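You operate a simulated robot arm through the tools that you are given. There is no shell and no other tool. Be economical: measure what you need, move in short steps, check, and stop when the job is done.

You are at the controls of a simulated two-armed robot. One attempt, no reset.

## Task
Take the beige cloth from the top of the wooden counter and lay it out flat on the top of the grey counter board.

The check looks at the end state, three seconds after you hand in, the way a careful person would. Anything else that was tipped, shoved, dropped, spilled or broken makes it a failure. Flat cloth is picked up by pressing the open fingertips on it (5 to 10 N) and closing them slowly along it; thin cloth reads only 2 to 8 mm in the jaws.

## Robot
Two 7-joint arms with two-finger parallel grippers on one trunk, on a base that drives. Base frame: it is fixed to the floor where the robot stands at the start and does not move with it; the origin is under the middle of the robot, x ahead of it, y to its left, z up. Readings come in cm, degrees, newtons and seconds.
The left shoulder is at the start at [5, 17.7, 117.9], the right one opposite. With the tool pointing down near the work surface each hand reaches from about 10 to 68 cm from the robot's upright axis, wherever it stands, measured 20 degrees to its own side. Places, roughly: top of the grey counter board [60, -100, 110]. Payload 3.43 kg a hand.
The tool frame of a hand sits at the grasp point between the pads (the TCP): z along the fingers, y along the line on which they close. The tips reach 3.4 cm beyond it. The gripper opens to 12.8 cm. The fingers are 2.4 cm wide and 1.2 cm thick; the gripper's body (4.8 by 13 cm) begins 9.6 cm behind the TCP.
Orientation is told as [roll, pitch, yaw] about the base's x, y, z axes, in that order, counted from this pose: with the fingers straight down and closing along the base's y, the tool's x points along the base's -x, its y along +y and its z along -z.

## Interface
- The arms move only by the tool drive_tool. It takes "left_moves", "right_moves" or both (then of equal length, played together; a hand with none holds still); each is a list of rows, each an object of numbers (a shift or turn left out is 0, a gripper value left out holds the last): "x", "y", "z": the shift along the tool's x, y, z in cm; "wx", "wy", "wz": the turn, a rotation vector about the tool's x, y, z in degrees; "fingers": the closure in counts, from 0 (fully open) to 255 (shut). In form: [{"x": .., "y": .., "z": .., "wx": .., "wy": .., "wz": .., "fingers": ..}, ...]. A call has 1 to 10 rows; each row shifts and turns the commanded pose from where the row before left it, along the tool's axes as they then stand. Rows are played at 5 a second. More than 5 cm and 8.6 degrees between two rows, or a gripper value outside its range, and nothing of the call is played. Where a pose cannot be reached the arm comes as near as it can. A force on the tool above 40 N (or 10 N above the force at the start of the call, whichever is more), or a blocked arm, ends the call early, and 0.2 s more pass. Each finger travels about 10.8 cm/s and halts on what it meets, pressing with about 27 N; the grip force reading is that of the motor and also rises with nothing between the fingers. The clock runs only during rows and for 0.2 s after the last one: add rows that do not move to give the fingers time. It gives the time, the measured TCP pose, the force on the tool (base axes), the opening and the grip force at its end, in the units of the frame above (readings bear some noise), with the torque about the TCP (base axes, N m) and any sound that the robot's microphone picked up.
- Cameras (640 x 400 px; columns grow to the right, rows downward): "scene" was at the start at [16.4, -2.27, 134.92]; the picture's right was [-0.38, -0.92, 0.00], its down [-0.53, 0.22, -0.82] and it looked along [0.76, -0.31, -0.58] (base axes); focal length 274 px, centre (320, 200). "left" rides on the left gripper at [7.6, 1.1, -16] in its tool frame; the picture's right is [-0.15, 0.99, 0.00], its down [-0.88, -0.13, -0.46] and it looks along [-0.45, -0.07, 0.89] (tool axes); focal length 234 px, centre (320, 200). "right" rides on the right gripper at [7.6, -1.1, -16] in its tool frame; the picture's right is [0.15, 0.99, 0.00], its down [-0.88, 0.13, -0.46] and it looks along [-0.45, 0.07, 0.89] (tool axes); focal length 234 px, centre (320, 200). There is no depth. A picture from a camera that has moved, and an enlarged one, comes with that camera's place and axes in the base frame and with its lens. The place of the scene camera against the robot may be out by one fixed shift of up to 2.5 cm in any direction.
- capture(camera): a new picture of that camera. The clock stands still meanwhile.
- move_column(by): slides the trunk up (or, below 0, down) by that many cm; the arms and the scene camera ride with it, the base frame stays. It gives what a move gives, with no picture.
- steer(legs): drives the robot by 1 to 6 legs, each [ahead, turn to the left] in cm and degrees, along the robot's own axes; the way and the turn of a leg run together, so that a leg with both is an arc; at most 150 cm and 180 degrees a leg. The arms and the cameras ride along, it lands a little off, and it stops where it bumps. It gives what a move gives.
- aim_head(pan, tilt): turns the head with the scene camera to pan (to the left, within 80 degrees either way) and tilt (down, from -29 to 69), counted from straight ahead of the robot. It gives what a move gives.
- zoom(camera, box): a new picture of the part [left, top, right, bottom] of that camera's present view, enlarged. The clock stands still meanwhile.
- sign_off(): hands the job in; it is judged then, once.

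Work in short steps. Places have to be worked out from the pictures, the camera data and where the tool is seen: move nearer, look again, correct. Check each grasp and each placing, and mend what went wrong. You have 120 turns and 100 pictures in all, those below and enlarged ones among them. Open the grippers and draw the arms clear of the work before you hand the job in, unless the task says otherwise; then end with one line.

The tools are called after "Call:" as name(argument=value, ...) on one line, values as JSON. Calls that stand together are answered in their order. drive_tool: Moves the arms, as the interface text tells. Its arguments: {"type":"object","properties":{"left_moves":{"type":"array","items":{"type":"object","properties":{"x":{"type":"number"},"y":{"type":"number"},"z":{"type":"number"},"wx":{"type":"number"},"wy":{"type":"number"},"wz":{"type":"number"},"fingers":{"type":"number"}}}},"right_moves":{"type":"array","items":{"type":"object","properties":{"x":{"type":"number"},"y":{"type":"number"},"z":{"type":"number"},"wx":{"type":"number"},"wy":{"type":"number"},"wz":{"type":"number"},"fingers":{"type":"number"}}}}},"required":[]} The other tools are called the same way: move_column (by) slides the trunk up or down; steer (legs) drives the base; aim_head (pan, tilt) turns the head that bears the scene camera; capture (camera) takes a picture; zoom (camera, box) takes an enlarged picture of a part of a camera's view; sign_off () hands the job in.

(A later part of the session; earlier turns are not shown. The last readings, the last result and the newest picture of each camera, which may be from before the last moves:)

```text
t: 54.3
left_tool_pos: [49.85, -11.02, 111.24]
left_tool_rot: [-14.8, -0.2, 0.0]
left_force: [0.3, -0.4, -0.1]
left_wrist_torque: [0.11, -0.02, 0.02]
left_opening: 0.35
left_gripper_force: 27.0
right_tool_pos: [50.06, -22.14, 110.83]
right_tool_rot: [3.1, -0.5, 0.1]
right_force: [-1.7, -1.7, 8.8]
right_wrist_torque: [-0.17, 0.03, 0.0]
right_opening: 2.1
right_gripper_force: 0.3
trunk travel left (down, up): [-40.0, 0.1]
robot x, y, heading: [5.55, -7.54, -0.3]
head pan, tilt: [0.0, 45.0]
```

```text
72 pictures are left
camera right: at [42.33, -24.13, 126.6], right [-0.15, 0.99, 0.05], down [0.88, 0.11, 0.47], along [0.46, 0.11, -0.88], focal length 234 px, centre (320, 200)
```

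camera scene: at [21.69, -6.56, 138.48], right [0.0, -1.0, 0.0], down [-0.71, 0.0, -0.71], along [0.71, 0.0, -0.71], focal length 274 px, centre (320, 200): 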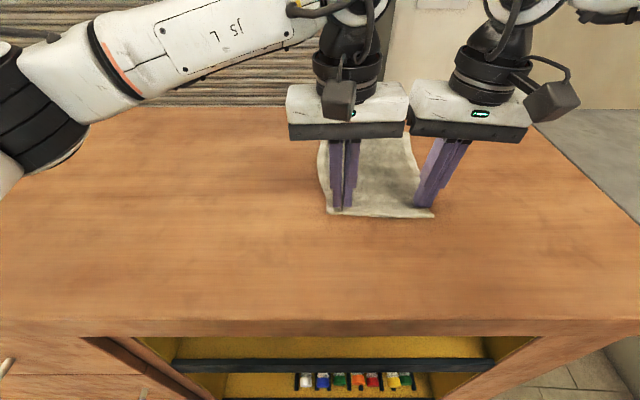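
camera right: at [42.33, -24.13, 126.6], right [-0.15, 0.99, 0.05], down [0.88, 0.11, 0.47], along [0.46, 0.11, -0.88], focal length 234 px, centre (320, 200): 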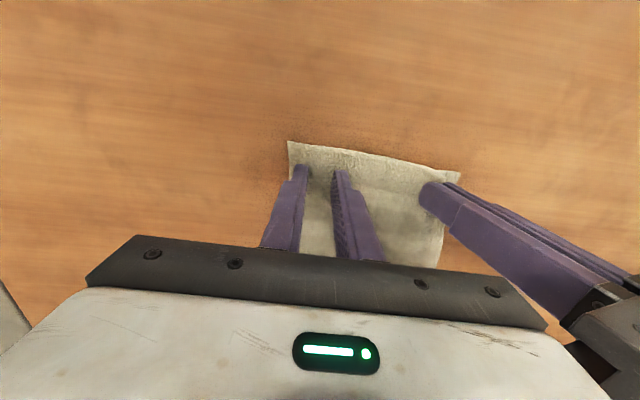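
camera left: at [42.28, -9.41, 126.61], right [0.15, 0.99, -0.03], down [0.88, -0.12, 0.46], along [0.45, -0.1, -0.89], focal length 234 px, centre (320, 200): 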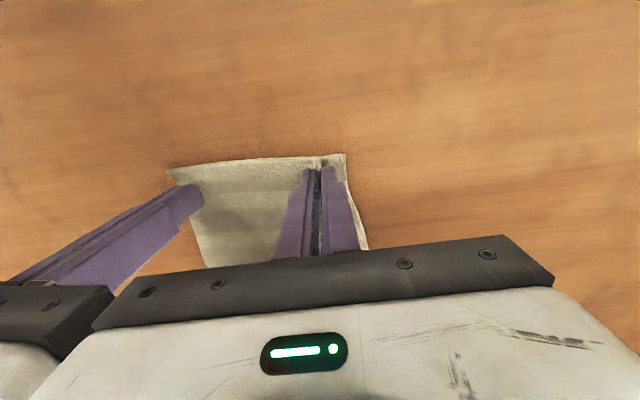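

Both right fingertips are on cloth with ~9 N. Close slowly.

Call:
drive_tool(right_moves=[{"fingers": 218, "z": 0.05}, {"fingers": 222}, {"fingers": 226}, {"fingers": 230}, {"fingers": 234}, {"fingers": 238}, {"fingers": 242}, {"fingers": 246}, {"fingers": 250}, {"fingers": 255}])

Call:
capture(camera="right")

```text
t: 56.5
left_tool_pos: [49.86, -10.88, 111.2]
left_tool_rot: [-14.9, -0.1, 0.0]
left_force: [-0.4, -2.2, 0.3]
left_wrist_torque: [-0.01, 0.01, 0.02]
left_opening: 0.4
left_gripper_force: 27.3
right_tool_pos: [49.99, -22.14, 110.73]
right_tool_rot: [3.1, -0.4, 0.1]
right_force: [1.2, 0.0, 15.8]
right_wrist_torque: [-0.13, -0.02, 0.03]
right_opening: 0.35
right_gripper_force: 27.4
trunk travel left (down, up): [-40.0, 0.1]
robot x, y, heading: [5.27, -7.5, -0.0]
head pan, tilt: [0.0, 45.0]
```

```text
71 pictures are left
camera right: at [42.31, -24.12, 126.55], right [-0.15, 0.99, 0.05], down [0.88, 0.11, 0.47], along [0.46, 0.11, -0.88], focal length 234 px, centre (320, 200)
```

right: 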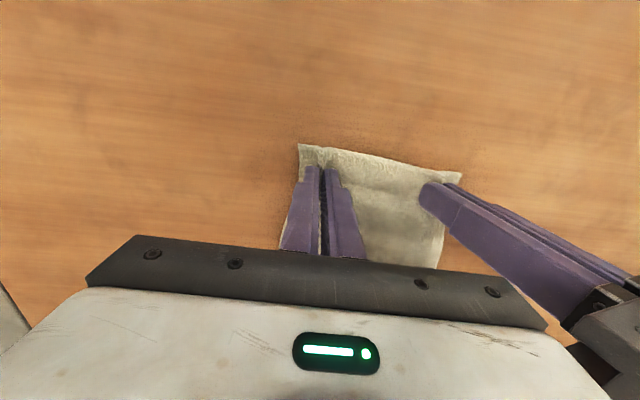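

Both hands hold cloth (3.5–4 mm). Lift straight up ~10 cm and check.

Call:
drive_tool(left_moves=[{"z": -0.97, "y": -0.26}, {"z": -1.93, "y": -0.52}, {"z": -1.93, "y": -0.52}, {"z": -1.93, "y": -0.52}, {"z": -2.9, "y": -0.78}], right_moves=[{"z": -1, "y": 0.05}, {"z": -2, "y": 0.1}, {"z": -2, "y": 0.1}, {"z": -2, "y": 0.1}, {"z": -3, "y": 0.15}])

Call:
capture(camera="scene")

Call:
capture(camera="left")

```text
t: 57.7
left_tool_pos: [49.96, -11.16, 121.16]
left_tool_rot: [-14.8, 0.0, 0.0]
left_force: [0.2, -0.8, -0.6]
left_wrist_torque: [0.06, 0.0, -0.02]
left_opening: 0.36
left_gripper_force: 27.2
right_tool_pos: [50.13, -22.28, 120.68]
right_tool_rot: [3.0, -0.4, 0.0]
right_force: [-0.5, 0.9, -0.8]
right_wrist_torque: [0.01, -0.01, -0.01]
right_opening: 0.35
right_gripper_force: 26.4
trunk travel left (down, up): [-40.0, 0.1]
robot x, y, heading: [5.53, -7.66, -0.1]
head pan, tilt: [0.0, 45.0]
```

```text
70 pictures are left
camera scene: at [21.79, -6.63, 138.46], right [0.0, -1.0, 0.0], down [-0.71, 0.0, -0.71], along [0.71, 0.0, -0.71], focal length 274 px, centre (320, 200)
```

scene: 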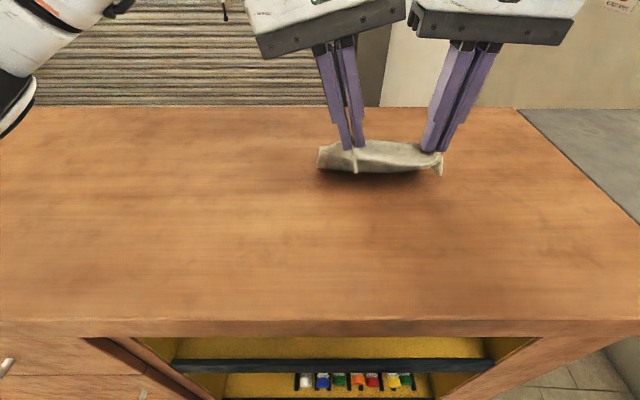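

```text
69 pictures are left
camera left: at [42.29, -6.16, 136.24], right [0.15, 0.96, -0.25], down [0.88, -0.01, 0.47], along [0.45, -0.29, -0.84], focal length 234 px, centre (320, 200)
```

left: 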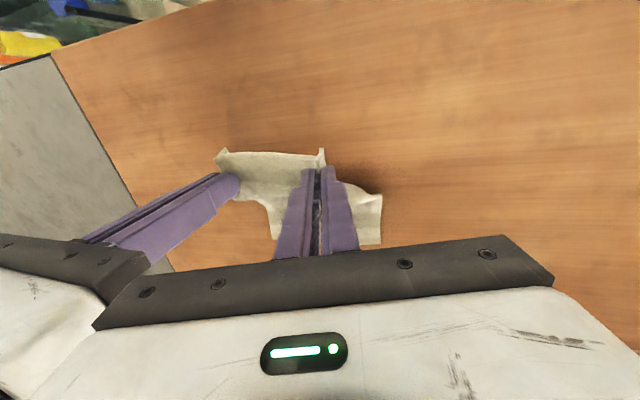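

Good grasp. Now raise more while pitching the fingers forward ~32° (gains reach at height).

Call:
drive_tool(left_moves=[{"z": -2, "wy": -8, "y": -0.4}, {"z": -2, "wy": -8, "y": -0.4}, {"z": -2, "wy": -8, "y": -0.4}, {"z": -2, "wy": -8, "y": -0.4}, {"z": -2.5, "x": -1.6, "y": -0.6}, {"z": -2.5, "x": -1.6, "y": -0.6}], right_moves=[{"z": -2, "wy": -8, "y": 0.1}, {"z": -2, "wy": -8, "y": 0.1}, {"z": -2, "wy": -8, "y": 0.1}, {"z": -2, "wy": -8, "y": 0.1}, {"z": -2.5, "x": -1.6, "y": 0.1}, {"z": -2.5, "x": -1.6, "y": 0.1}])

Call:
capture(camera="scene")

```text
t: 59.1
left_tool_pos: [48.16, -10.36, 135.38]
left_tool_rot: [-17.5, -30.9, 8.9]
left_force: [-0.4, -19.7, -2.1]
left_wrist_torque: [-0.48, 0.06, -0.44]
left_opening: 0.42
left_gripper_force: 27.2
right_tool_pos: [48.22, -21.98, 134.53]
right_tool_rot: [4.0, -32.6, -2.0]
right_force: [-0.5, 19.4, 1.5]
right_wrist_torque: [0.56, -0.05, 0.39]
right_opening: 0.39
right_gripper_force: 26.8
trunk travel left (down, up): [-40.0, 0.1]
robot x, y, heading: [5.34, -7.6, -0.1]
head pan, tilt: [0.0, 45.0]
```

```text
68 pictures are left
camera scene: at [21.7, -6.6, 138.47], right [0.0, -1.0, 0.0], down [-0.71, 0.0, -0.71], along [0.71, 0.0, -0.71], focal length 274 px, centre (320, 200)
```

scene: 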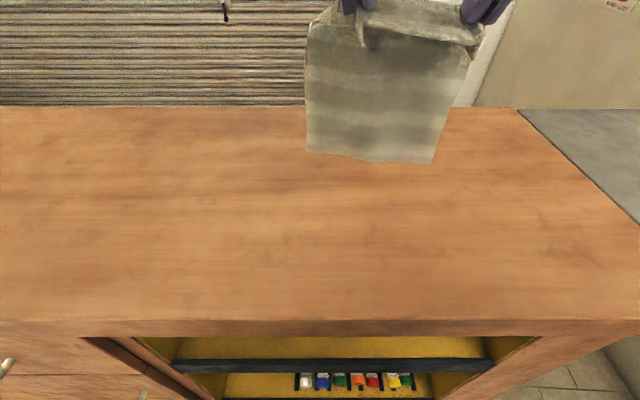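

Cloth hangs nicely flat, but tension is 19 N; ease the hands together a little, and raise 3 cm more.

Call:
drive_tool(left_moves=[{"y": -0.25}, {"z": -1.3, "x": -0.8, "y": -0.2}, {"z": -1.3, "x": -0.8, "y": -0.2}], right_moves=[{"y": 0.25}, {"z": -1.3, "x": -0.8, "y": 0.1}, {"z": -1.3, "x": -0.8, "y": 0.1}])

Call:
aim_head(pan=0, tilt=30)

Call:
capture(camera="scene")

```text
t: 59.9
left_tool_pos: [48.25, -10.21, 138.2]
left_tool_rot: [-17.6, -30.9, 9.0]
left_force: [0.1, -16.9, -2.8]
left_wrist_torque: [-0.32, 0.09, -0.37]
left_opening: 0.4
left_gripper_force: 27.0
right_tool_pos: [48.15, -21.89, 137.45]
right_tool_rot: [3.8, -32.4, -1.8]
right_force: [0.7, 16.2, 1.7]
right_wrist_torque: [0.5, -0.08, 0.34]
right_opening: 0.4
right_gripper_force: 27.0
trunk travel left (down, up): [-40.0, 0.1]
robot x, y, heading: [5.38, -7.74, -0.3]
head pan, tilt: [0.0, 45.0]
```

```text
t: 60.7
left_tool_pos: [48.31, -10.18, 138.26]
left_tool_rot: [-17.7, -30.9, 9.2]
left_force: [-0.7, -16.8, -1.6]
left_wrist_torque: [-0.4, 0.06, -0.43]
left_opening: 0.45
left_gripper_force: 27.2
right_tool_pos: [48.16, -21.98, 137.54]
right_tool_rot: [3.8, -32.4, -1.9]
right_force: [0.4, 16.3, 1.5]
right_wrist_torque: [0.5, -0.08, 0.36]
right_opening: 0.4
right_gripper_force: 27.0
trunk travel left (down, up): [-40.0, 0.1]
robot x, y, heading: [5.41, -7.7, -0.1]
head pan, tilt: [0.0, 30.0]
```

```text
67 pictures are left
camera scene: at [22.73, -6.59, 140.71], right [0.0, -1.0, 0.0], down [-0.5, 0.0, -0.87], along [0.87, 0.0, -0.5], focal length 274 px, centre (320, 200)
```

scene: 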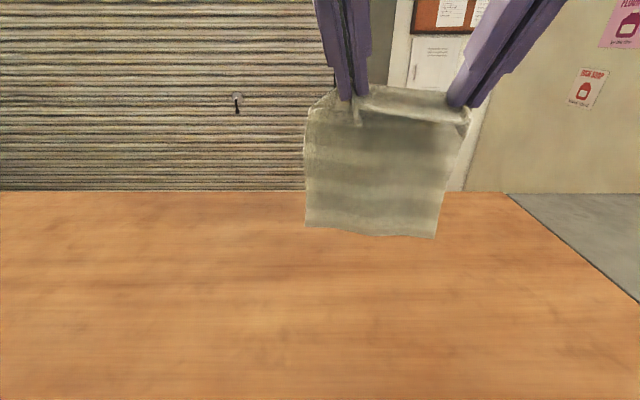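

Cloth hangs flat, but tension remains. Ease together ~0.8 cm each.

Call:
drive_tool(left_moves=[{"y": -0.4}, {"y": -0.4}, {}], right_moves=[{"y": 0.4}, {"y": 0.4}, {}])

```text
t: 61.5
left_tool_pos: [48.3, -10.69, 138.35]
left_tool_rot: [-17.3, -30.9, 9.2]
left_force: [0.0, -0.9, 0.3]
left_wrist_torque: [0.02, 0.01, -0.02]
left_opening: 0.39
left_gripper_force: 27.1
right_tool_pos: [48.19, -21.35, 137.43]
right_tool_rot: [3.6, -32.3, -1.9]
right_force: [-1.1, 0.4, 0.5]
right_wrist_torque: [0.04, 0.03, 0.04]
right_opening: 0.35
right_gripper_force: 27.0
trunk travel left (down, up): [-40.0, 0.1]
robot x, y, heading: [5.41, -7.46, -0.1]
head pan, tilt: [0.0, 30.0]
```

Tension gone. Back up 18 cm and turn right 90°, then check the way ahead.

Call:
steer(legs=[[-18, 0], [0, -90]])

Call:
capture(camera="scene")

```text
t: 66.7
left_tool_pos: [-13.89, -50.66, 138.4]
left_tool_rot: [-17.5, -30.8, -78.5]
left_force: [20.8, 0.1, 1.9]
left_wrist_torque: [0.05, 1.81, -1.41]
left_opening: 0.34
left_gripper_force: 27.5
right_tool_pos: [-24.42, -50.87, 137.49]
right_tool_rot: [3.7, -32.3, -89.4]
right_force: [-21.1, -0.9, -1.8]
right_wrist_torque: [-0.04, -1.88, 1.54]
right_opening: 0.35
right_gripper_force: 26.7
trunk travel left (down, up): [-40.0, 0.1]
robot x, y, heading: [-12.49, -7.74, -87.7]
head pan, tilt: [0.0, 30.0]
```

```text
66 pictures are left
camera scene: at [-10.65, -22.6, 140.72], right [-1.0, -0.04, 0.0], down [-0.02, 0.5, -0.87], along [0.04, -0.87, -0.5], focal length 274 px, centre (320, 200)
```

scene: 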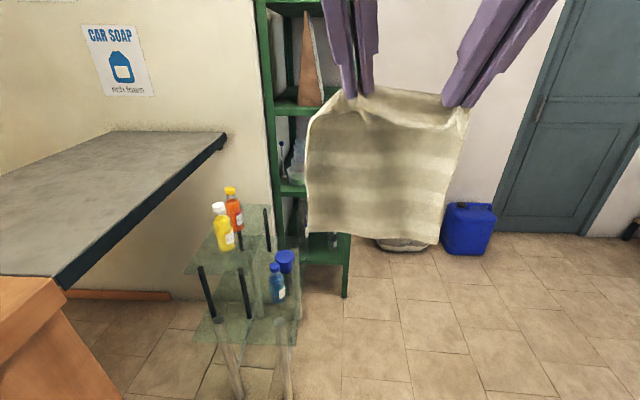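

Grippers' bodies touch slightly (20 N squeeze); tilt them apart. Also there is a small glass table with bottles in front of the grey board; look at it.

Call:
drive_tool(left_moves=[{"wx": 2}, {"wx": 2}], right_moves=[{"wx": -2}, {"wx": -2}])

Call:
aim_head(pan=30, tilt=50)

Call:
capture(camera="scene")

```text
t: 67.3
left_tool_pos: [-13.85, -50.75, 138.25]
left_tool_rot: [-21.3, -30.9, -78.5]
left_force: [-0.1, 0.3, 0.2]
left_wrist_torque: [0.02, -0.01, 0.07]
left_opening: 0.33
left_gripper_force: 27.1
right_tool_pos: [-24.38, -50.91, 137.49]
right_tool_rot: [7.7, -32.3, -89.5]
right_force: [0.1, -0.7, -0.3]
right_wrist_torque: [-0.04, 0.02, 0.04]
right_opening: 0.33
right_gripper_force: 27.1
trunk travel left (down, up): [-40.0, 0.1]
robot x, y, heading: [-12.31, -7.4, -87.9]
head pan, tilt: [0.0, 30.0]
```

```text
t: 68.3
left_tool_pos: [-13.9, -50.68, 138.33]
left_tool_rot: [-21.3, -30.9, -78.4]
left_force: [-1.1, 0.0, 0.4]
left_wrist_torque: [0.01, -0.04, 0.04]
left_opening: 0.37
left_gripper_force: 27.2
right_tool_pos: [-24.36, -50.98, 137.43]
right_tool_rot: [7.6, -32.3, -89.5]
right_force: [-0.6, 0.5, 0.1]
right_wrist_torque: [-0.04, 0.02, 0.05]
right_opening: 0.31
right_gripper_force: 27.1
trunk travel left (down, up): [-40.0, 0.1]
robot x, y, heading: [-12.59, -7.6, -87.5]
head pan, tilt: [30.0, 50.0]
```

```text
65 pictures are left
camera scene: at [-6.89, -20.08, 137.77], right [-0.85, -0.53, 0.0], down [-0.41, 0.65, -0.64], along [0.34, -0.54, -0.77], focal length 274 px, centre (320, 200)
```

scene: 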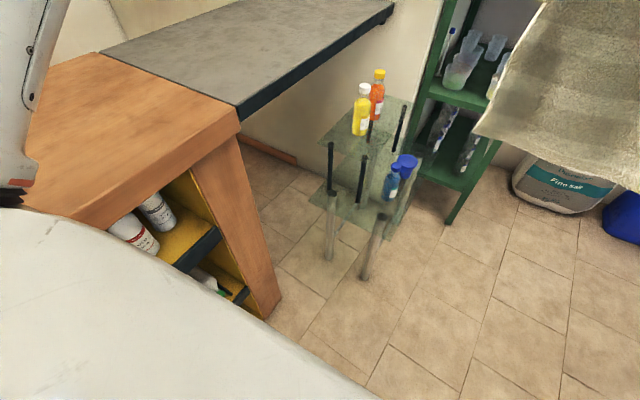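

The glass table stands at x 5–30, y<-84, so the robot should stop near (4,-48) facing ~-10°. I raise the hands 2 cm and drive forward then arc left, keeping the cloth away from the bottles.

Call:
drive_tool(left_moves=[{"z": -1.7, "x": -1.06, "y": -0.4}], right_moves=[{"z": -1.7, "x": -1.06, "y": 0.2}])

Call:
steer(legs=[[20, 0], [14, 38]])

Call:
aim_head(pan=0, tilt=35)

Call:
capture(camera="scene")

```text
t: 68.7
left_tool_pos: [-13.67, -50.63, 140.32]
left_tool_rot: [-21.5, -30.8, -78.4]
left_force: [-0.3, 0.0, 0.3]
left_wrist_torque: [0.04, -0.03, 0.07]
left_opening: 0.34
left_gripper_force: 26.5
right_tool_pos: [-24.2, -50.87, 139.47]
right_tool_rot: [7.5, -32.4, -89.5]
right_force: [0.2, 0.1, -0.1]
right_wrist_torque: [0.0, 0.04, 0.02]
right_opening: 0.36
right_gripper_force: 27.1
trunk travel left (down, up): [-40.0, 0.1]
robot x, y, heading: [-12.64, -7.51, -87.6]
head pan, tilt: [30.0, 50.0]
```

```text
t: 72.0
left_tool_pos: [18.5, -75.22, 140.34]
left_tool_rot: [-21.4, -30.9, -41.0]
left_force: [0.7, 0.1, 0.3]
left_wrist_torque: [-0.01, 0.03, -0.1]
left_opening: 0.36
left_gripper_force: 26.9
right_tool_pos: [10.23, -81.76, 139.32]
right_tool_rot: [7.6, -32.3, -52.1]
right_force: [-0.4, 0.3, -0.5]
right_wrist_torque: [-0.01, -0.01, -0.08]
right_opening: 0.32
right_gripper_force: 26.5
trunk travel left (down, up): [-40.0, 0.1]
robot x, y, heading: [-7.02, -40.84, -50.4]
head pan, tilt: [30.0, 50.0]
```

```text
t: 73.0
left_tool_pos: [18.35, -75.16, 140.45]
left_tool_rot: [-21.3, -30.9, -41.1]
left_force: [0.4, 0.4, -0.4]
left_wrist_torque: [-0.04, 0.0, -0.06]
left_opening: 0.34
left_gripper_force: 26.9
right_tool_pos: [10.13, -81.89, 139.57]
right_tool_rot: [7.7, -32.3, -52.0]
right_force: [0.7, -0.3, 0.0]
right_wrist_torque: [-0.01, -0.01, -0.05]
right_opening: 0.32
right_gripper_force: 27.3
trunk travel left (down, up): [-40.0, 0.1]
robot x, y, heading: [-7.05, -40.45, -50.3]
head pan, tilt: [0.0, 35.0]
```

```text
64 pictures are left
camera scene: at [4.47, -51.41, 139.93], right [-0.77, -0.64, 0.0], down [-0.37, 0.44, -0.82], along [0.53, -0.63, -0.57], focal length 274 px, centre (320, 200)
```

scene: 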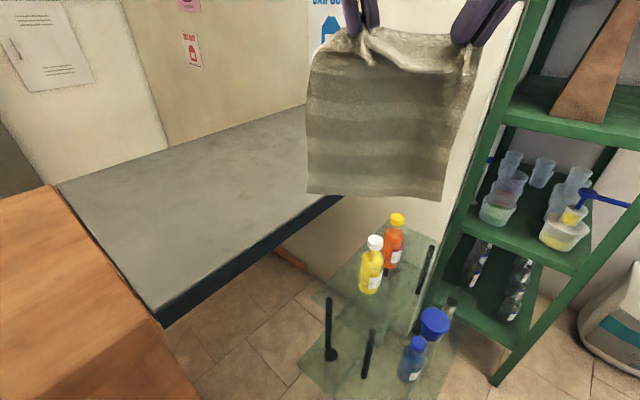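

The grey board is free; seam at y≈-54, front edge x≈34. Finish the arc to heading ≈-15°.

Call:
steer(legs=[[14, 35]])

Call:
capture(camera="scene")

Call:
capture(camera="right")

```text
t: 75.1
left_tool_pos: [45.57, -61.24, 140.33]
left_tool_rot: [-21.3, -30.9, -5.5]
left_force: [0.7, 0.0, -0.1]
left_wrist_torque: [-0.01, 0.01, -0.06]
left_opening: 0.33
left_gripper_force: 27.3
right_tool_pos: [42.85, -71.59, 139.4]
right_tool_rot: [7.6, -32.3, -16.5]
right_force: [1.2, 0.0, -0.1]
right_wrist_torque: [0.01, 0.05, -0.08]
right_opening: 0.36
right_gripper_force: 27.2
trunk travel left (down, up): [-40.0, 0.1]
robot x, y, heading: [5.0, -47.57, -14.7]
head pan, tilt: [0.0, 35.0]
```

```text
63 pictures are left
camera scene: at [21.26, -50.62, 139.94], right [-0.25, -0.97, 0.0], down [-0.56, 0.15, -0.82], along [0.79, -0.21, -0.57], focal length 274 px, centre (320, 200)
```

scene: 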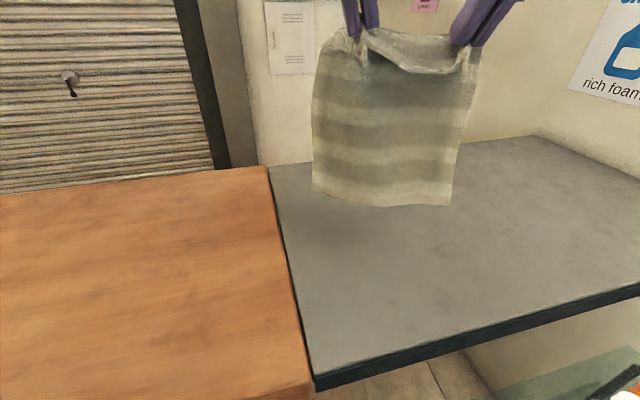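

```text
62 pictures are left
camera right: at [27.7, -70.38, 148.63], right [0.09, 1.0, 0.03], down [0.49, -0.07, 0.87], along [0.87, -0.06, -0.5], focal length 234 px, centre (320, 200)
```

right: 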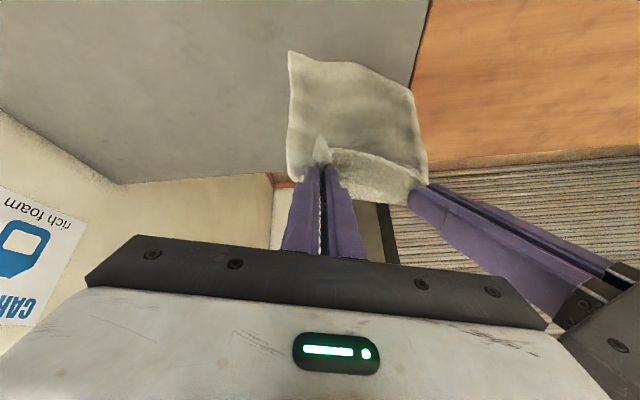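

Cloth hangs in front of/over the board's front part (hem ≈ x 44, z 118). I need it ~16 cm further out so it can be laid back toward me; move both hands forward along the heading.

Call:
drive_tool(left_moves=[{"x": -2.54, "y": 0.1, "z": 1.59}, {"x": -2.54, "y": 0.1, "z": 1.59}, {"x": -2.54, "y": 0.1, "z": 1.59}], right_moves=[{"x": -2.53, "y": -0.12, "z": 1.6}, {"x": -2.53, "y": -0.12, "z": 1.6}, {"x": -2.53, "y": -0.12, "z": 1.6}])

```text
t: 75.9
left_tool_pos: [54.01, -63.79, 140.33]
left_tool_rot: [-21.5, -30.7, -6.0]
left_force: [-10.4, -16.5, -2.1]
left_wrist_torque: [-0.43, 0.31, -0.52]
left_opening: 0.36
left_gripper_force: 26.6
right_tool_pos: [48.25, -74.59, 139.55]
right_tool_rot: [8.1, -32.5, -16.4]
right_force: [11.0, 16.1, 1.8]
right_wrist_torque: [0.52, -0.32, 0.28]
right_opening: 0.38
right_gripper_force: 26.8
right hand out of reach, approached as far as the arm can: row 2, 3
trunk travel left (down, up): [-40.0, 0.1]
robot x, y, heading: [4.73, -47.85, -14.7]
head pan, tilt: [0.0, 35.0]
```

The right arm lags (reach). Lower ~6 cm (hem still ≥5 cm clear) and pitch more, which frees reach; right advances 2.5.

Call:
drive_tool(left_moves=[{"x": 1.54, "y": 0.6, "z": 2.4, "wy": -7}, {"x": 1.54, "y": 0.5, "z": 2.4, "wy": -7}, {}], right_moves=[{"x": 1.6, "y": -0.2, "z": 2.5, "wy": -7}, {"x": 1.0, "y": -0.2, "z": 2.8, "wy": -7}, {"x": -1.4, "z": 1.5}])

Call:
capture(camera="scene")

```text
t: 76.7
left_tool_pos: [54.27, -64.11, 134.53]
left_tool_rot: [-25.6, -43.8, 1.8]
left_force: [-2.6, -9.7, -0.9]
left_wrist_torque: [-0.15, 0.08, -0.31]
left_opening: 0.36
left_gripper_force: 26.8
right_tool_pos: [51.02, -75.58, 133.85]
right_tool_rot: [9.3, -46.3, -19.3]
right_force: [3.4, 7.7, 0.7]
right_wrist_torque: [0.25, -0.06, 0.24]
right_opening: 0.35
right_gripper_force: 27.6
trunk travel left (down, up): [-40.0, 0.1]
robot x, y, heading: [4.69, -47.62, -14.6]
head pan, tilt: [0.0, 35.0]
```

```text
61 pictures are left
camera scene: at [21.27, -50.62, 139.93], right [-0.25, -0.97, 0.0], down [-0.56, 0.15, -0.82], along [0.79, -0.21, -0.57], focal length 274 px, centre (320, 200)
```

scene: 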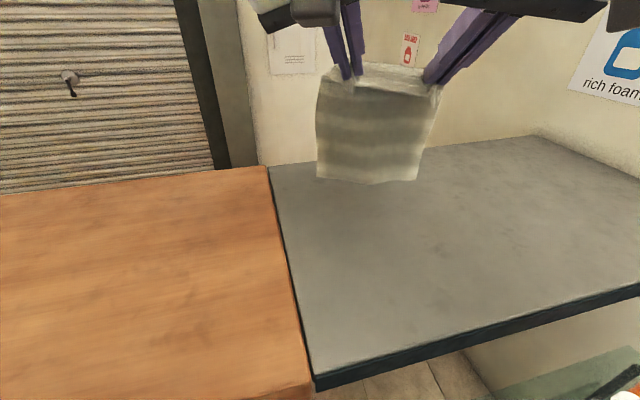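

Excellent: cloth leans forward, hem ≈ x 60, z ≈113. Move both forward 5 cm and down 4 cm so the hem just nears the board.

Call:
drive_tool(left_moves=[{"x": -0.23, "y": 0.4, "z": 2.07}, {"x": -0.23, "y": 0.4, "z": 2.07}, {"x": -0.23, "y": 0.4, "z": 2.07}], right_moves=[{"x": -0.18, "y": -0.15, "z": 2.12}, {"x": -0.18, "y": -0.15, "z": 2.12}, {"x": -0.18, "y": -0.14, "z": 2.12}])

Call:
capture(camera="scene")

Call:
capture(camera="right")

```text
t: 77.5
left_tool_pos: [59.23, -65.79, 130.64]
left_tool_rot: [-25.5, -43.7, 1.7]
left_force: [-0.7, -2.8, 0.7]
left_wrist_torque: [-0.04, 0.03, -0.12]
left_opening: 0.32
left_gripper_force: 27.0
right_tool_pos: [56.09, -76.76, 129.6]
right_tool_rot: [9.3, -46.1, -19.4]
right_force: [0.0, 2.5, 0.1]
right_wrist_torque: [0.05, 0.0, 0.05]
right_opening: 0.32
right_gripper_force: 27.5
trunk travel left (down, up): [-40.0, 0.1]
robot x, y, heading: [4.79, -47.78, -14.5]
head pan, tilt: [0.0, 35.0]
```

```text
60 pictures are left
camera scene: at [21.36, -50.69, 139.92], right [-0.25, -0.97, 0.0], down [-0.56, 0.15, -0.82], along [0.79, -0.21, -0.57], focal length 274 px, centre (320, 200)
```

scene: 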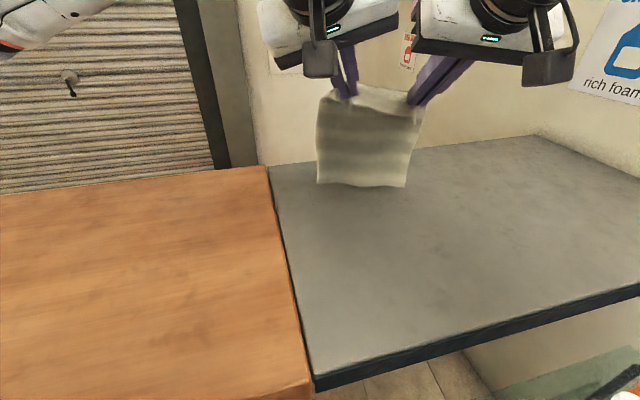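

```text
59 pictures are left
camera right: at [39.37, -74.66, 134.9], right [0.12, 0.99, 0.01], down [0.27, -0.04, 0.96], along [0.95, -0.11, -0.28], focal length 234 px, centre (320, 200)
```

right: 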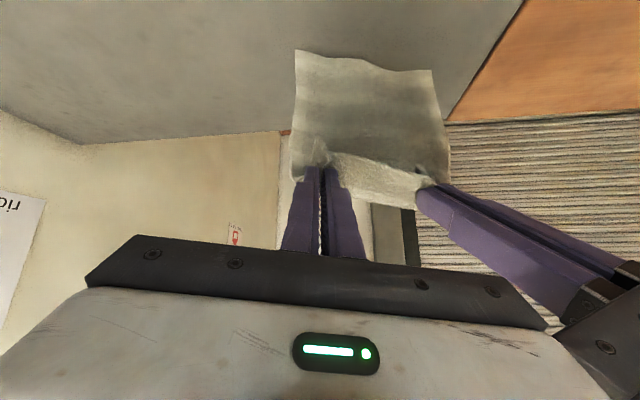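

Hem almost at the board (≈ x 66). Start laying: back 5 cm, down 4 cm.

Call:
drive_tool(left_moves=[{"x": 2.08, "y": 0.36, "z": -0.33}, {"x": 2.08, "y": 0.36, "z": -0.33}, {"x": 2.08, "y": 0.36, "z": -0.33}], right_moves=[{"x": 2.11, "y": -0.09, "z": -0.3}, {"x": 2.11, "y": -0.09, "z": -0.3}, {"x": 2.11, "y": -0.09, "z": -0.3}])

Call:
capture(camera="scene")

Call:
capture(camera="right")

```text
t: 78.3
left_tool_pos: [54.23, -64.44, 126.69]
left_tool_rot: [-25.7, -43.7, 1.6]
left_force: [-0.7, -1.0, -0.8]
left_wrist_torque: [-0.03, 0.01, -0.05]
left_opening: 0.34
left_gripper_force: 27.0
right_tool_pos: [51.33, -75.19, 125.66]
right_tool_rot: [9.4, -46.4, -19.2]
right_force: [0.5, 0.4, 0.1]
right_wrist_torque: [0.03, -0.03, -0.04]
right_opening: 0.32
right_gripper_force: 26.7
trunk travel left (down, up): [-40.0, 0.1]
robot x, y, heading: [4.66, -47.66, -14.6]
head pan, tilt: [0.0, 35.0]
```

```text
58 pictures are left
camera scene: at [21.19, -50.63, 139.95], right [-0.25, -0.97, 0.0], down [-0.55, 0.15, -0.82], along [0.79, -0.21, -0.57], focal length 274 px, centre (320, 200)
```

scene: 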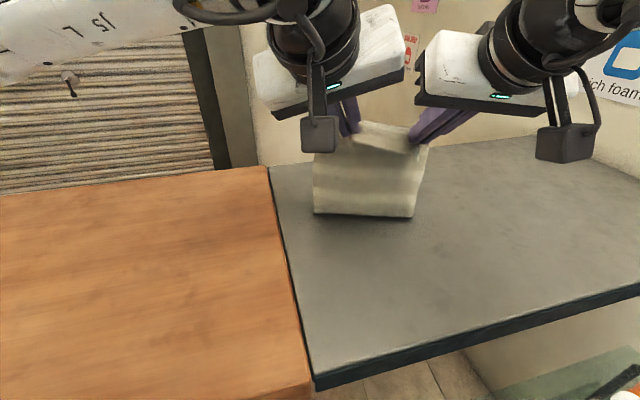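

```text
57 pictures are left
camera right: at [34.55, -73.17, 130.94], right [0.12, 0.99, 0.01], down [0.27, -0.04, 0.96], along [0.96, -0.11, -0.27], focal length 234 px, centre (320, 200)
```

right: 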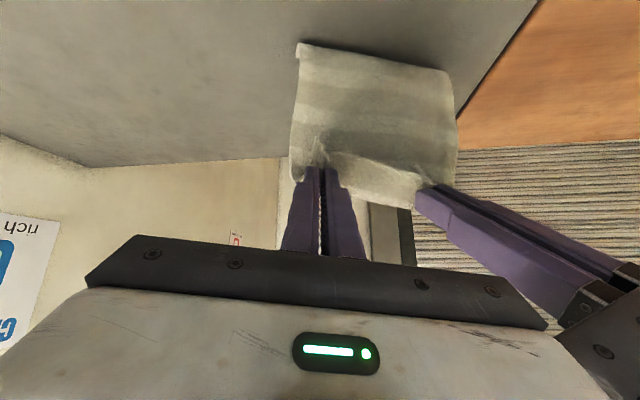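

Hem hangs straight beneath the tips (x≈56). I want more room: up 3, forward 7, then down.

Call:
drive_tool(left_moves=[{"x": -2.1, "y": -0.9, "z": -2.0}, {"x": -2.42, "y": 0.1, "z": 2.52}, {"x": -2.42, "y": 0.1, "z": 2.52}, {"x": 2.0, "y": 0.9, "z": 1.9}], right_moves=[{"x": -2.1, "y": 0.33, "z": -2.0}, {"x": -2.41, "y": -0.13, "z": 2.54}, {"x": -2.41, "y": -0.13, "z": 2.54}, {"x": 2.1, "y": -0.33, "z": 2.0}])

Call:
capture(camera="scene")

```text
t: 79.3
left_tool_pos: [61.15, -66.26, 126.74]
left_tool_rot: [-25.7, -43.7, 1.5]
left_force: [-0.5, 0.2, -0.4]
left_wrist_torque: [-0.02, -0.02, -0.07]
left_opening: 0.35
left_gripper_force: 27.2
right_tool_pos: [57.98, -76.61, 125.77]
right_tool_rot: [9.2, -46.2, -19.1]
right_force: [0.7, 0.3, -0.8]
right_wrist_torque: [-0.03, 0.01, -0.05]
right_opening: 0.33
right_gripper_force: 26.9
trunk travel left (down, up): [-40.0, 0.1]
robot x, y, heading: [4.76, -47.47, -14.6]
head pan, tilt: [0.0, 35.0]
```

```text
56 pictures are left
camera scene: at [21.26, -50.62, 139.94], right [-0.25, -0.97, 0.0], down [-0.56, 0.15, -0.82], along [0.79, -0.21, -0.57], focal length 274 px, centre (320, 200)
```

scene: 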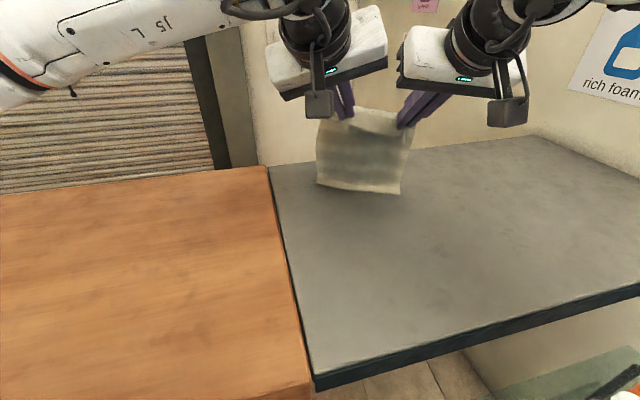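

Hem at x≈64 near the surface. Lay: back 8/down 3.5, then back 5.5/down 5.5.

Call:
drive_tool(left_moves=[{"x": 2.65, "y": 0.28, "z": -1.16}, {"x": 2.65, "y": 0.28, "z": -1.16}, {"x": 2.65, "y": 0.28, "z": -1.16}, {"x": 2.54, "y": 0.52, "z": -0.13}, {"x": 2.54, "y": 0.52, "z": -0.13}, {"x": 2.54, "y": 0.52, "z": -0.13}], right_moves=[{"x": 2.68, "y": -0.03, "z": -1.14}, {"x": 2.68, "y": -0.03, "z": -1.14}, {"x": 2.68, "y": -0.03, "z": -1.14}, {"x": 2.59, "y": -0.14, "z": -0.08}, {"x": 2.59, "y": -0.14, "z": -0.08}, {"x": 2.59, "y": -0.14, "z": -0.08}])

Call:
capture(camera="scene")

Call:
capture(camera="right")

```text
t: 80.7
left_tool_pos: [47.86, -63.0, 117.74]
left_tool_rot: [-25.7, -43.8, 1.6]
left_force: [0.0, 0.8, 0.8]
left_wrist_torque: [-0.01, 0.0, -0.07]
left_opening: 0.32
left_gripper_force: 26.7
right_tool_pos: [44.95, -73.49, 116.68]
right_tool_rot: [9.3, -46.2, -19.3]
right_force: [0.4, -0.2, 0.2]
right_wrist_torque: [0.01, -0.02, -0.02]
right_opening: 0.33
right_gripper_force: 26.9
trunk travel left (down, up): [-40.0, 0.1]
robot x, y, heading: [4.42, -48.05, -14.4]
head pan, tilt: [0.0, 35.0]
```

```text
55 pictures are left
camera scene: at [21.22, -50.65, 139.95], right [-0.25, -0.97, 0.0], down [-0.55, 0.15, -0.82], along [0.79, -0.21, -0.57], focal length 274 px, centre (320, 200)
```

scene: 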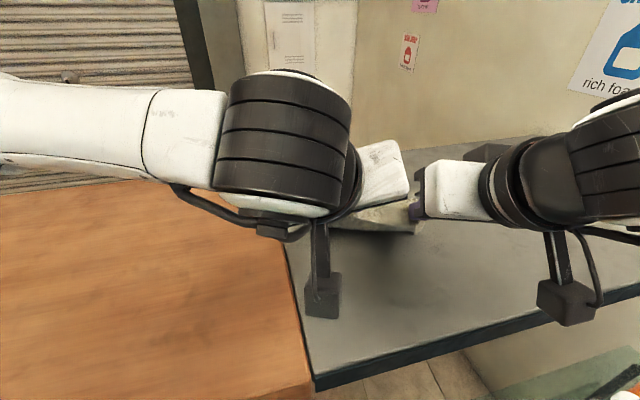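

```text
54 pictures are left
camera right: at [28.28, -71.42, 122.01], right [0.12, 0.99, 0.01], down [0.27, -0.04, 0.96], along [0.96, -0.11, -0.27], focal length 234 px, centre (320, 200)
```

right: 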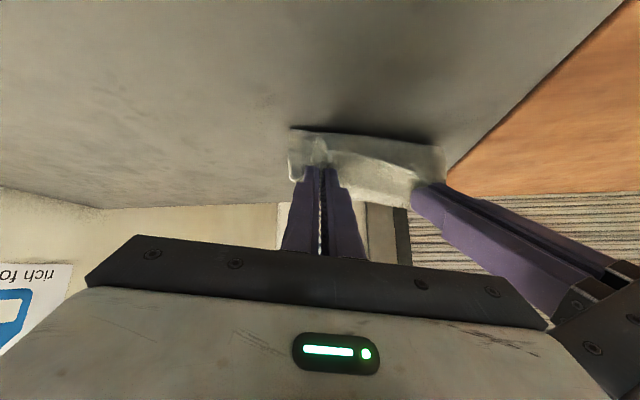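

No cloth on my side of the tips, so it is unrolling forward. Continue back 4, down ~6.

Call:
drive_tool(left_moves=[{"x": 1.88, "y": 0.51, "z": 0.4}, {"x": 1.88, "y": 0.51, "z": 0.4}, {"x": 1.88, "y": 0.51, "z": 0.4}, {"x": 1.6, "y": 0.4, "z": 0.3}], right_moves=[{"x": 1.77, "y": -0.13, "z": 0.3}, {"x": 1.77, "y": -0.13, "z": 0.3}, {"x": 1.77, "y": -0.13, "z": 0.3}, {"x": 1.5, "y": -0.1, "z": 0.2}])

Call:
capture(camera="right")

Call:
capture(camera="left")

```text
t: 81.7
left_tool_pos: [44.33, -61.99, 111.19]
left_tool_rot: [-25.7, -43.6, 1.6]
left_force: [0.0, 0.2, -0.1]
left_wrist_torque: [0.02, 0.01, -0.03]
left_opening: 0.34
left_gripper_force: 27.1
right_tool_pos: [42.67, -72.42, 111.21]
right_tool_rot: [9.5, -46.1, -19.2]
right_force: [0.3, 0.7, 0.8]
right_wrist_torque: [0.02, 0.03, -0.02]
right_opening: 0.31
right_gripper_force: 26.8
right hand out of reach, approached as far as the arm can: row 3, 4
trunk travel left (down, up): [-40.0, 0.1]
robot x, y, heading: [4.8, -47.81, -14.4]
head pan, tilt: [0.0, 35.0]
```

```text
53 pictures are left
camera right: at [26.08, -70.45, 116.52], right [0.12, 0.99, 0.01], down [0.27, -0.04, 0.96], along [0.95, -0.11, -0.28], focal length 234 px, centre (320, 200)
```

right: 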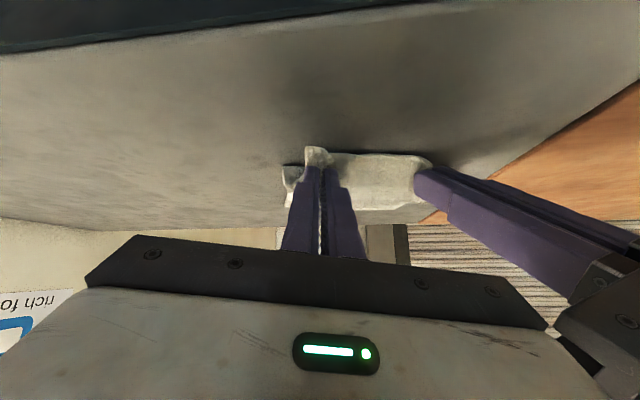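

```text
52 pictures are left
camera left: at [29.04, -54.66, 115.93], right [0.38, 0.9, -0.21], down [0.31, 0.09, 0.95], along [0.87, -0.42, -0.25], focal length 234 px, centre (320, 200)
```

left: 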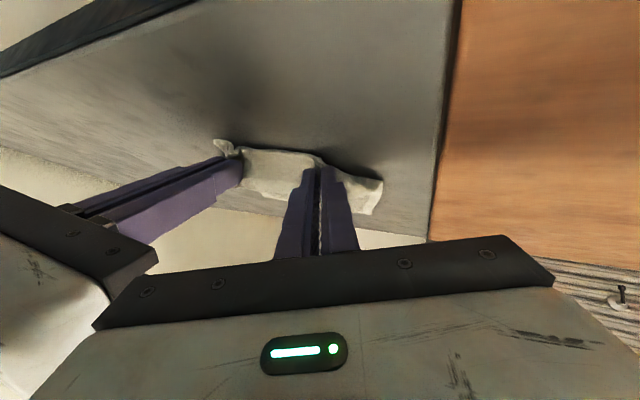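

Tips are just above the board. Pull the cloth straight by backing the base 4 cm.

Call:
steer(legs=[[-4, 0]])

Call:
capture(camera="scene")

```text
t: 82.6
left_tool_pos: [40.15, -61.09, 111.23]
left_tool_rot: [-25.7, -43.8, 1.6]
left_force: [0.2, 0.4, 0.5]
left_wrist_torque: [-0.02, -0.03, -0.04]
left_opening: 0.31
left_gripper_force: 26.3
right_tool_pos: [38.82, -71.36, 111.3]
right_tool_rot: [9.3, -46.3, -19.2]
right_force: [-0.1, 0.2, 0.2]
right_wrist_torque: [0.02, -0.05, -0.04]
right_opening: 0.31
right_gripper_force: 27.1
trunk travel left (down, up): [-40.0, 0.1]
robot x, y, heading: [0.71, -46.91, -14.7]
head pan, tilt: [0.0, 35.0]
```

```text
51 pictures are left
camera scene: at [17.2, -49.6, 139.96], right [-0.25, -0.97, 0.0], down [-0.55, 0.15, -0.82], along [0.79, -0.21, -0.57], focal length 274 px, centre (320, 200)
```

scene: 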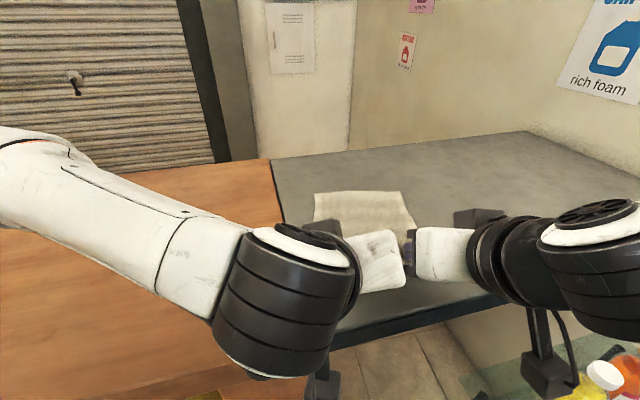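

Cloth lies flat ahead of the hands (hem x≈60). Lower with the trunk by 1.2 cm.

Call:
move_column(by=-1.2)

```text
t: 83.2
left_tool_pos: [40.34, -61.18, 110.29]
left_tool_rot: [-26.1, -44.0, 1.8]
left_force: [2.1, -0.9, 11.7]
left_wrist_torque: [-0.19, -0.21, -0.02]
left_opening: 0.34
left_gripper_force: 26.9
right_tool_pos: [38.94, -71.32, 110.45]
right_tool_rot: [9.4, -46.8, -19.3]
right_force: [2.5, -2.7, 22.4]
right_wrist_torque: [-0.1, -0.47, -0.04]
right_opening: 0.32
right_gripper_force: 27.3
trunk travel left (down, up): [-38.8, 1.3]
robot x, y, heading: [0.57, -46.78, -14.8]
head pan, tilt: [0.0, 35.0]
```

Contact. Ease up 0.4 cm and open the fingers to ~2.5 cm.

Call:
move_column(by=0.4)

Call:
drive_tool(left_moves=[{"fingers": 240}, {"fingers": 225}, {"fingers": 210}, {"fingers": 205}, {}], right_moves=[{"fingers": 240}, {"fingers": 225}, {"fingers": 210}, {"fingers": 205}, {}])

Call:
capture(camera="right")

Call:
capture(camera="left")

```text
t: 83.7
left_tool_pos: [40.32, -61.03, 110.34]
left_tool_rot: [-25.6, -43.7, 1.5]
left_force: [1.2, 0.2, 4.8]
left_wrist_torque: [-0.09, -0.1, -0.03]
left_opening: 0.34
left_gripper_force: 26.6
right_tool_pos: [38.82, -71.49, 110.44]
right_tool_rot: [9.3, -46.3, -19.1]
right_force: [3.7, -0.9, 18.2]
right_wrist_torque: [-0.07, -0.39, -0.04]
right_opening: 0.33
right_gripper_force: 26.7
trunk travel left (down, up): [-39.2, 0.9]
robot x, y, heading: [0.55, -46.7, -14.8]
head pan, tilt: [0.0, 35.0]
```

```text
t: 84.9
left_tool_pos: [40.23, -61.01, 110.46]
left_tool_rot: [-25.8, -43.9, 1.6]
left_force: [-2.7, -7.0, 8.5]
left_wrist_torque: [-0.23, -0.06, -0.17]
left_opening: 1.9
left_gripper_force: 0.1
right_tool_pos: [38.73, -71.52, 110.42]
right_tool_rot: [9.3, -46.1, -19.3]
right_force: [0.1, 2.6, 11.0]
right_wrist_torque: [-0.1, -0.19, 0.04]
right_opening: 2.2
right_gripper_force: 0.1
trunk travel left (down, up): [-39.2, 0.9]
robot x, y, heading: [0.52, -46.6, -14.6]
head pan, tilt: [0.0, 35.0]
```

```text
50 pictures are left
camera right: at [21.98, -69.44, 115.78], right [0.12, 0.99, 0.01], down [0.27, -0.04, 0.96], along [0.95, -0.11, -0.28], focal length 234 px, centre (320, 200)
```

right: 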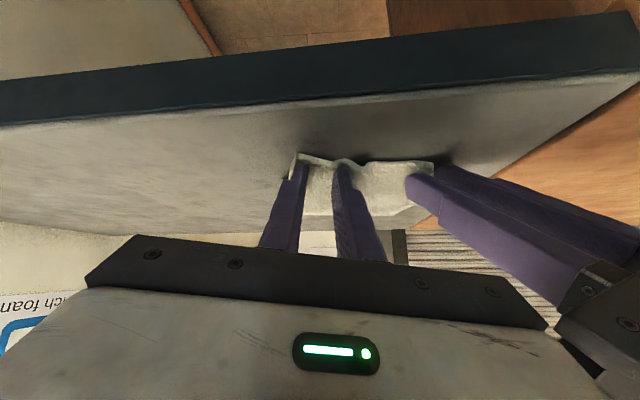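

```text
49 pictures are left
camera left: at [24.93, -53.66, 115.24], right [0.38, 0.9, -0.21], down [0.31, 0.09, 0.95], along [0.87, -0.42, -0.24], focal length 234 px, centre (320, 200)
```

left: 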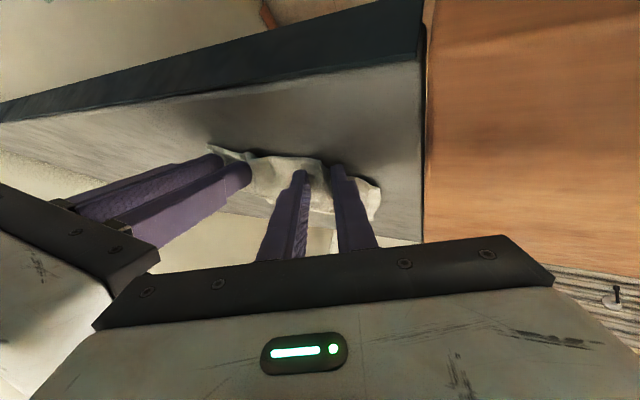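

Released. Withdraw both hands along the fingers (up and back).

Call:
drive_tool(left_moves=[{"z": -1.5}, {"z": -3}, {"z": -4, "x": -1.5}, {"z": -4, "x": -2}, {"z": -3, "x": -2}], right_moves=[{"z": -1.5}, {"z": -3}, {"z": -4, "x": -1.5}, {"z": -4, "x": -2}, {"z": -3, "x": -2}])

Call:
capture(camera="scene")

Call:
capture(camera="right")

```text
t: 86.1
left_tool_pos: [34.62, -54.33, 123.98]
left_tool_rot: [-25.3, -43.6, 1.7]
left_force: [-0.6, 0.6, -0.1]
left_wrist_torque: [0.01, 0.0, -0.02]
left_opening: 2.51
left_gripper_force: 0.1
right_tool_pos: [33.42, -71.3, 125.88]
right_tool_rot: [9.3, -46.1, -19.2]
right_force: [0.3, 0.1, -0.3]
right_wrist_torque: [-0.01, 0.04, 0.02]
right_opening: 2.51
right_gripper_force: 0.1
right hand out of reach, approached as far as the arm can: row 1, 2
trunk travel left (down, up): [-39.2, 0.9]
robot x, y, heading: [0.85, -46.58, -14.7]
head pan, tilt: [0.0, 35.0]
```

```text
48 pictures are left
camera scene: at [17.36, -49.79, 139.5], right [-0.27, -0.96, 0.0], down [-0.52, 0.15, -0.84], along [0.81, -0.23, -0.54], focal length 274 px, centre (320, 200)
```

scene: 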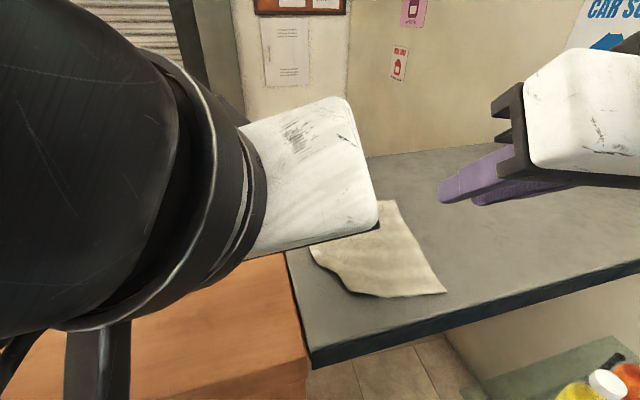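

```text
47 pictures are left
camera right: at [16.63, -69.32, 131.23], right [0.12, 0.99, 0.01], down [0.27, -0.04, 0.96], along [0.95, -0.11, -0.28], focal length 234 px, centre (320, 200)
```

right: 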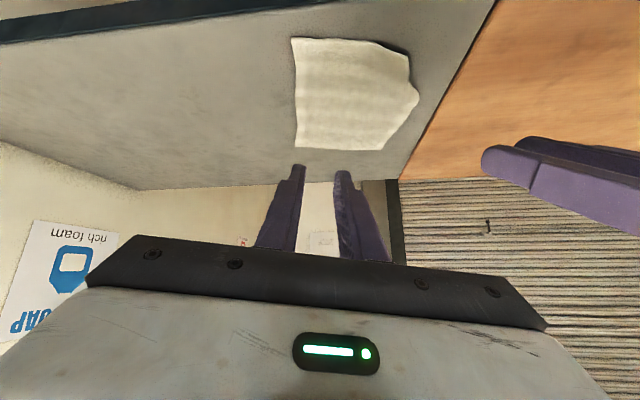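

Mostly flat, but the left side/near-left corner seems disturbed. Move the left arm out of view and inspect.

Call:
drive_tool(left_moves=[{"y": 4, "x": -2}, {"y": 4, "x": -2}, {"y": 4}, {"y": 4}, {"y": 4}])

Call:
aim_head(pan=-5, tilt=42)

Call:
capture(camera="scene")

```text
t: 87.3
left_tool_pos: [43.87, -36.2, 121.29]
left_tool_rot: [-25.8, -43.7, 1.4]
left_force: [0.2, 0.3, 0.2]
left_wrist_torque: [-0.03, -0.04, -0.01]
left_opening: 2.51
left_gripper_force: 0.0
left hand out of reach, approached as far as the arm can: row 4, 5
right_tool_pos: [33.51, -71.22, 125.78]
right_tool_rot: [9.2, -46.2, -19.3]
right_force: [0.6, 0.3, -0.5]
right_wrist_torque: [-0.05, -0.02, -0.03]
right_opening: 2.52
right_gripper_force: 0.1
trunk travel left (down, up): [-39.2, 0.9]
robot x, y, heading: [0.59, -47.31, -15.0]
head pan, tilt: [0.0, 35.0]
```

```text
t: 88.0
left_tool_pos: [44.03, -36.34, 121.32]
left_tool_rot: [-25.6, -43.6, 1.4]
left_force: [0.4, -1.1, -0.1]
left_wrist_torque: [-0.02, -0.02, -0.03]
left_opening: 2.53
left_gripper_force: 0.1
right_tool_pos: [33.48, -71.29, 125.83]
right_tool_rot: [9.3, -46.0, -19.2]
right_force: [0.2, -0.6, -0.6]
right_wrist_torque: [-0.02, 0.02, 0.0]
right_opening: 2.51
right_gripper_force: 0.0
trunk travel left (down, up): [-39.2, 0.9]
robot x, y, heading: [1.04, -46.78, -14.7]
head pan, tilt: [-5.0, 42.0]
```

```text
46 pictures are left
camera scene: at [16.69, -50.22, 138.09], right [-0.34, -0.94, 0.0], down [-0.63, 0.23, -0.74], along [0.7, -0.25, -0.67], focal length 274 px, centre (320, 200)
```

scene: 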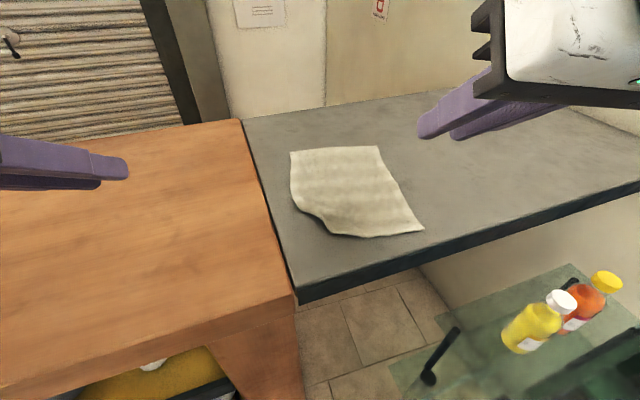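

Call:
zoom(camera="scene", box=[260, 120, 450, 260])

```text
2.86 times, centred on (355, 190) of scene
camera zoom: at [16.69, -50.22, 138.09], right [-0.34, -0.94, 0.0], down [-0.63, 0.23, -0.74], along [0.7, -0.25, -0.67], focal length 784 px, centre (220, 229)
```

zoom: 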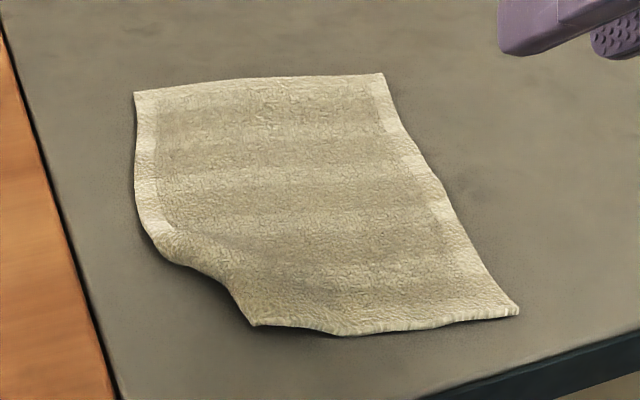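

The near-left corner is tucked under. Dragging the cloth away from it (right/forward) by the right edge should unroll the tucked flap by friction. First drive 4 cm forward and set the right hand vertical.

Call:
steer(legs=[[4, 0]])

Call:
drive_tool(right_moves=[{"wy": 7.7, "z": -1}, {"wy": 7.7, "z": -1}, {"wy": 7.7}, {"wy": 7.7}, {"wy": 7.7}, {"wy": 7.7}])

```text
t: 88.8
left_tool_pos: [47.88, -37.31, 121.35]
left_tool_rot: [-25.5, -43.6, 1.4]
left_force: [1.1, 0.7, -0.4]
left_wrist_torque: [-0.01, 0.04, 0.0]
left_opening: 2.52
left_gripper_force: 0.1
right_tool_pos: [37.29, -72.37, 125.89]
right_tool_rot: [9.3, -46.0, -19.2]
right_force: [0.4, -0.3, 0.0]
right_wrist_torque: [0.02, 0.02, 0.02]
right_opening: 2.52
right_gripper_force: 0.0
trunk travel left (down, up): [-39.2, 0.9]
robot x, y, heading: [4.5, -47.55, -14.4]
head pan, tilt: [-5.0, 42.0]
```

```text
t: 90.2
left_tool_pos: [47.88, -37.34, 121.34]
left_tool_rot: [-25.5, -43.6, 1.5]
left_force: [0.1, 0.7, 0.7]
left_wrist_torque: [0.02, 0.02, 0.02]
left_opening: 2.51
left_gripper_force: 0.1
right_tool_pos: [35.97, -72.09, 127.29]
right_tool_rot: [6.5, -0.1, -12.4]
right_force: [0.2, -0.3, -0.3]
right_wrist_torque: [0.03, 0.0, 0.0]
right_opening: 2.51
right_gripper_force: 0.0
trunk travel left (down, up): [-39.2, 0.9]
robot x, y, heading: [4.38, -47.86, -14.7]
head pan, tilt: [-5.0, 42.0]
```

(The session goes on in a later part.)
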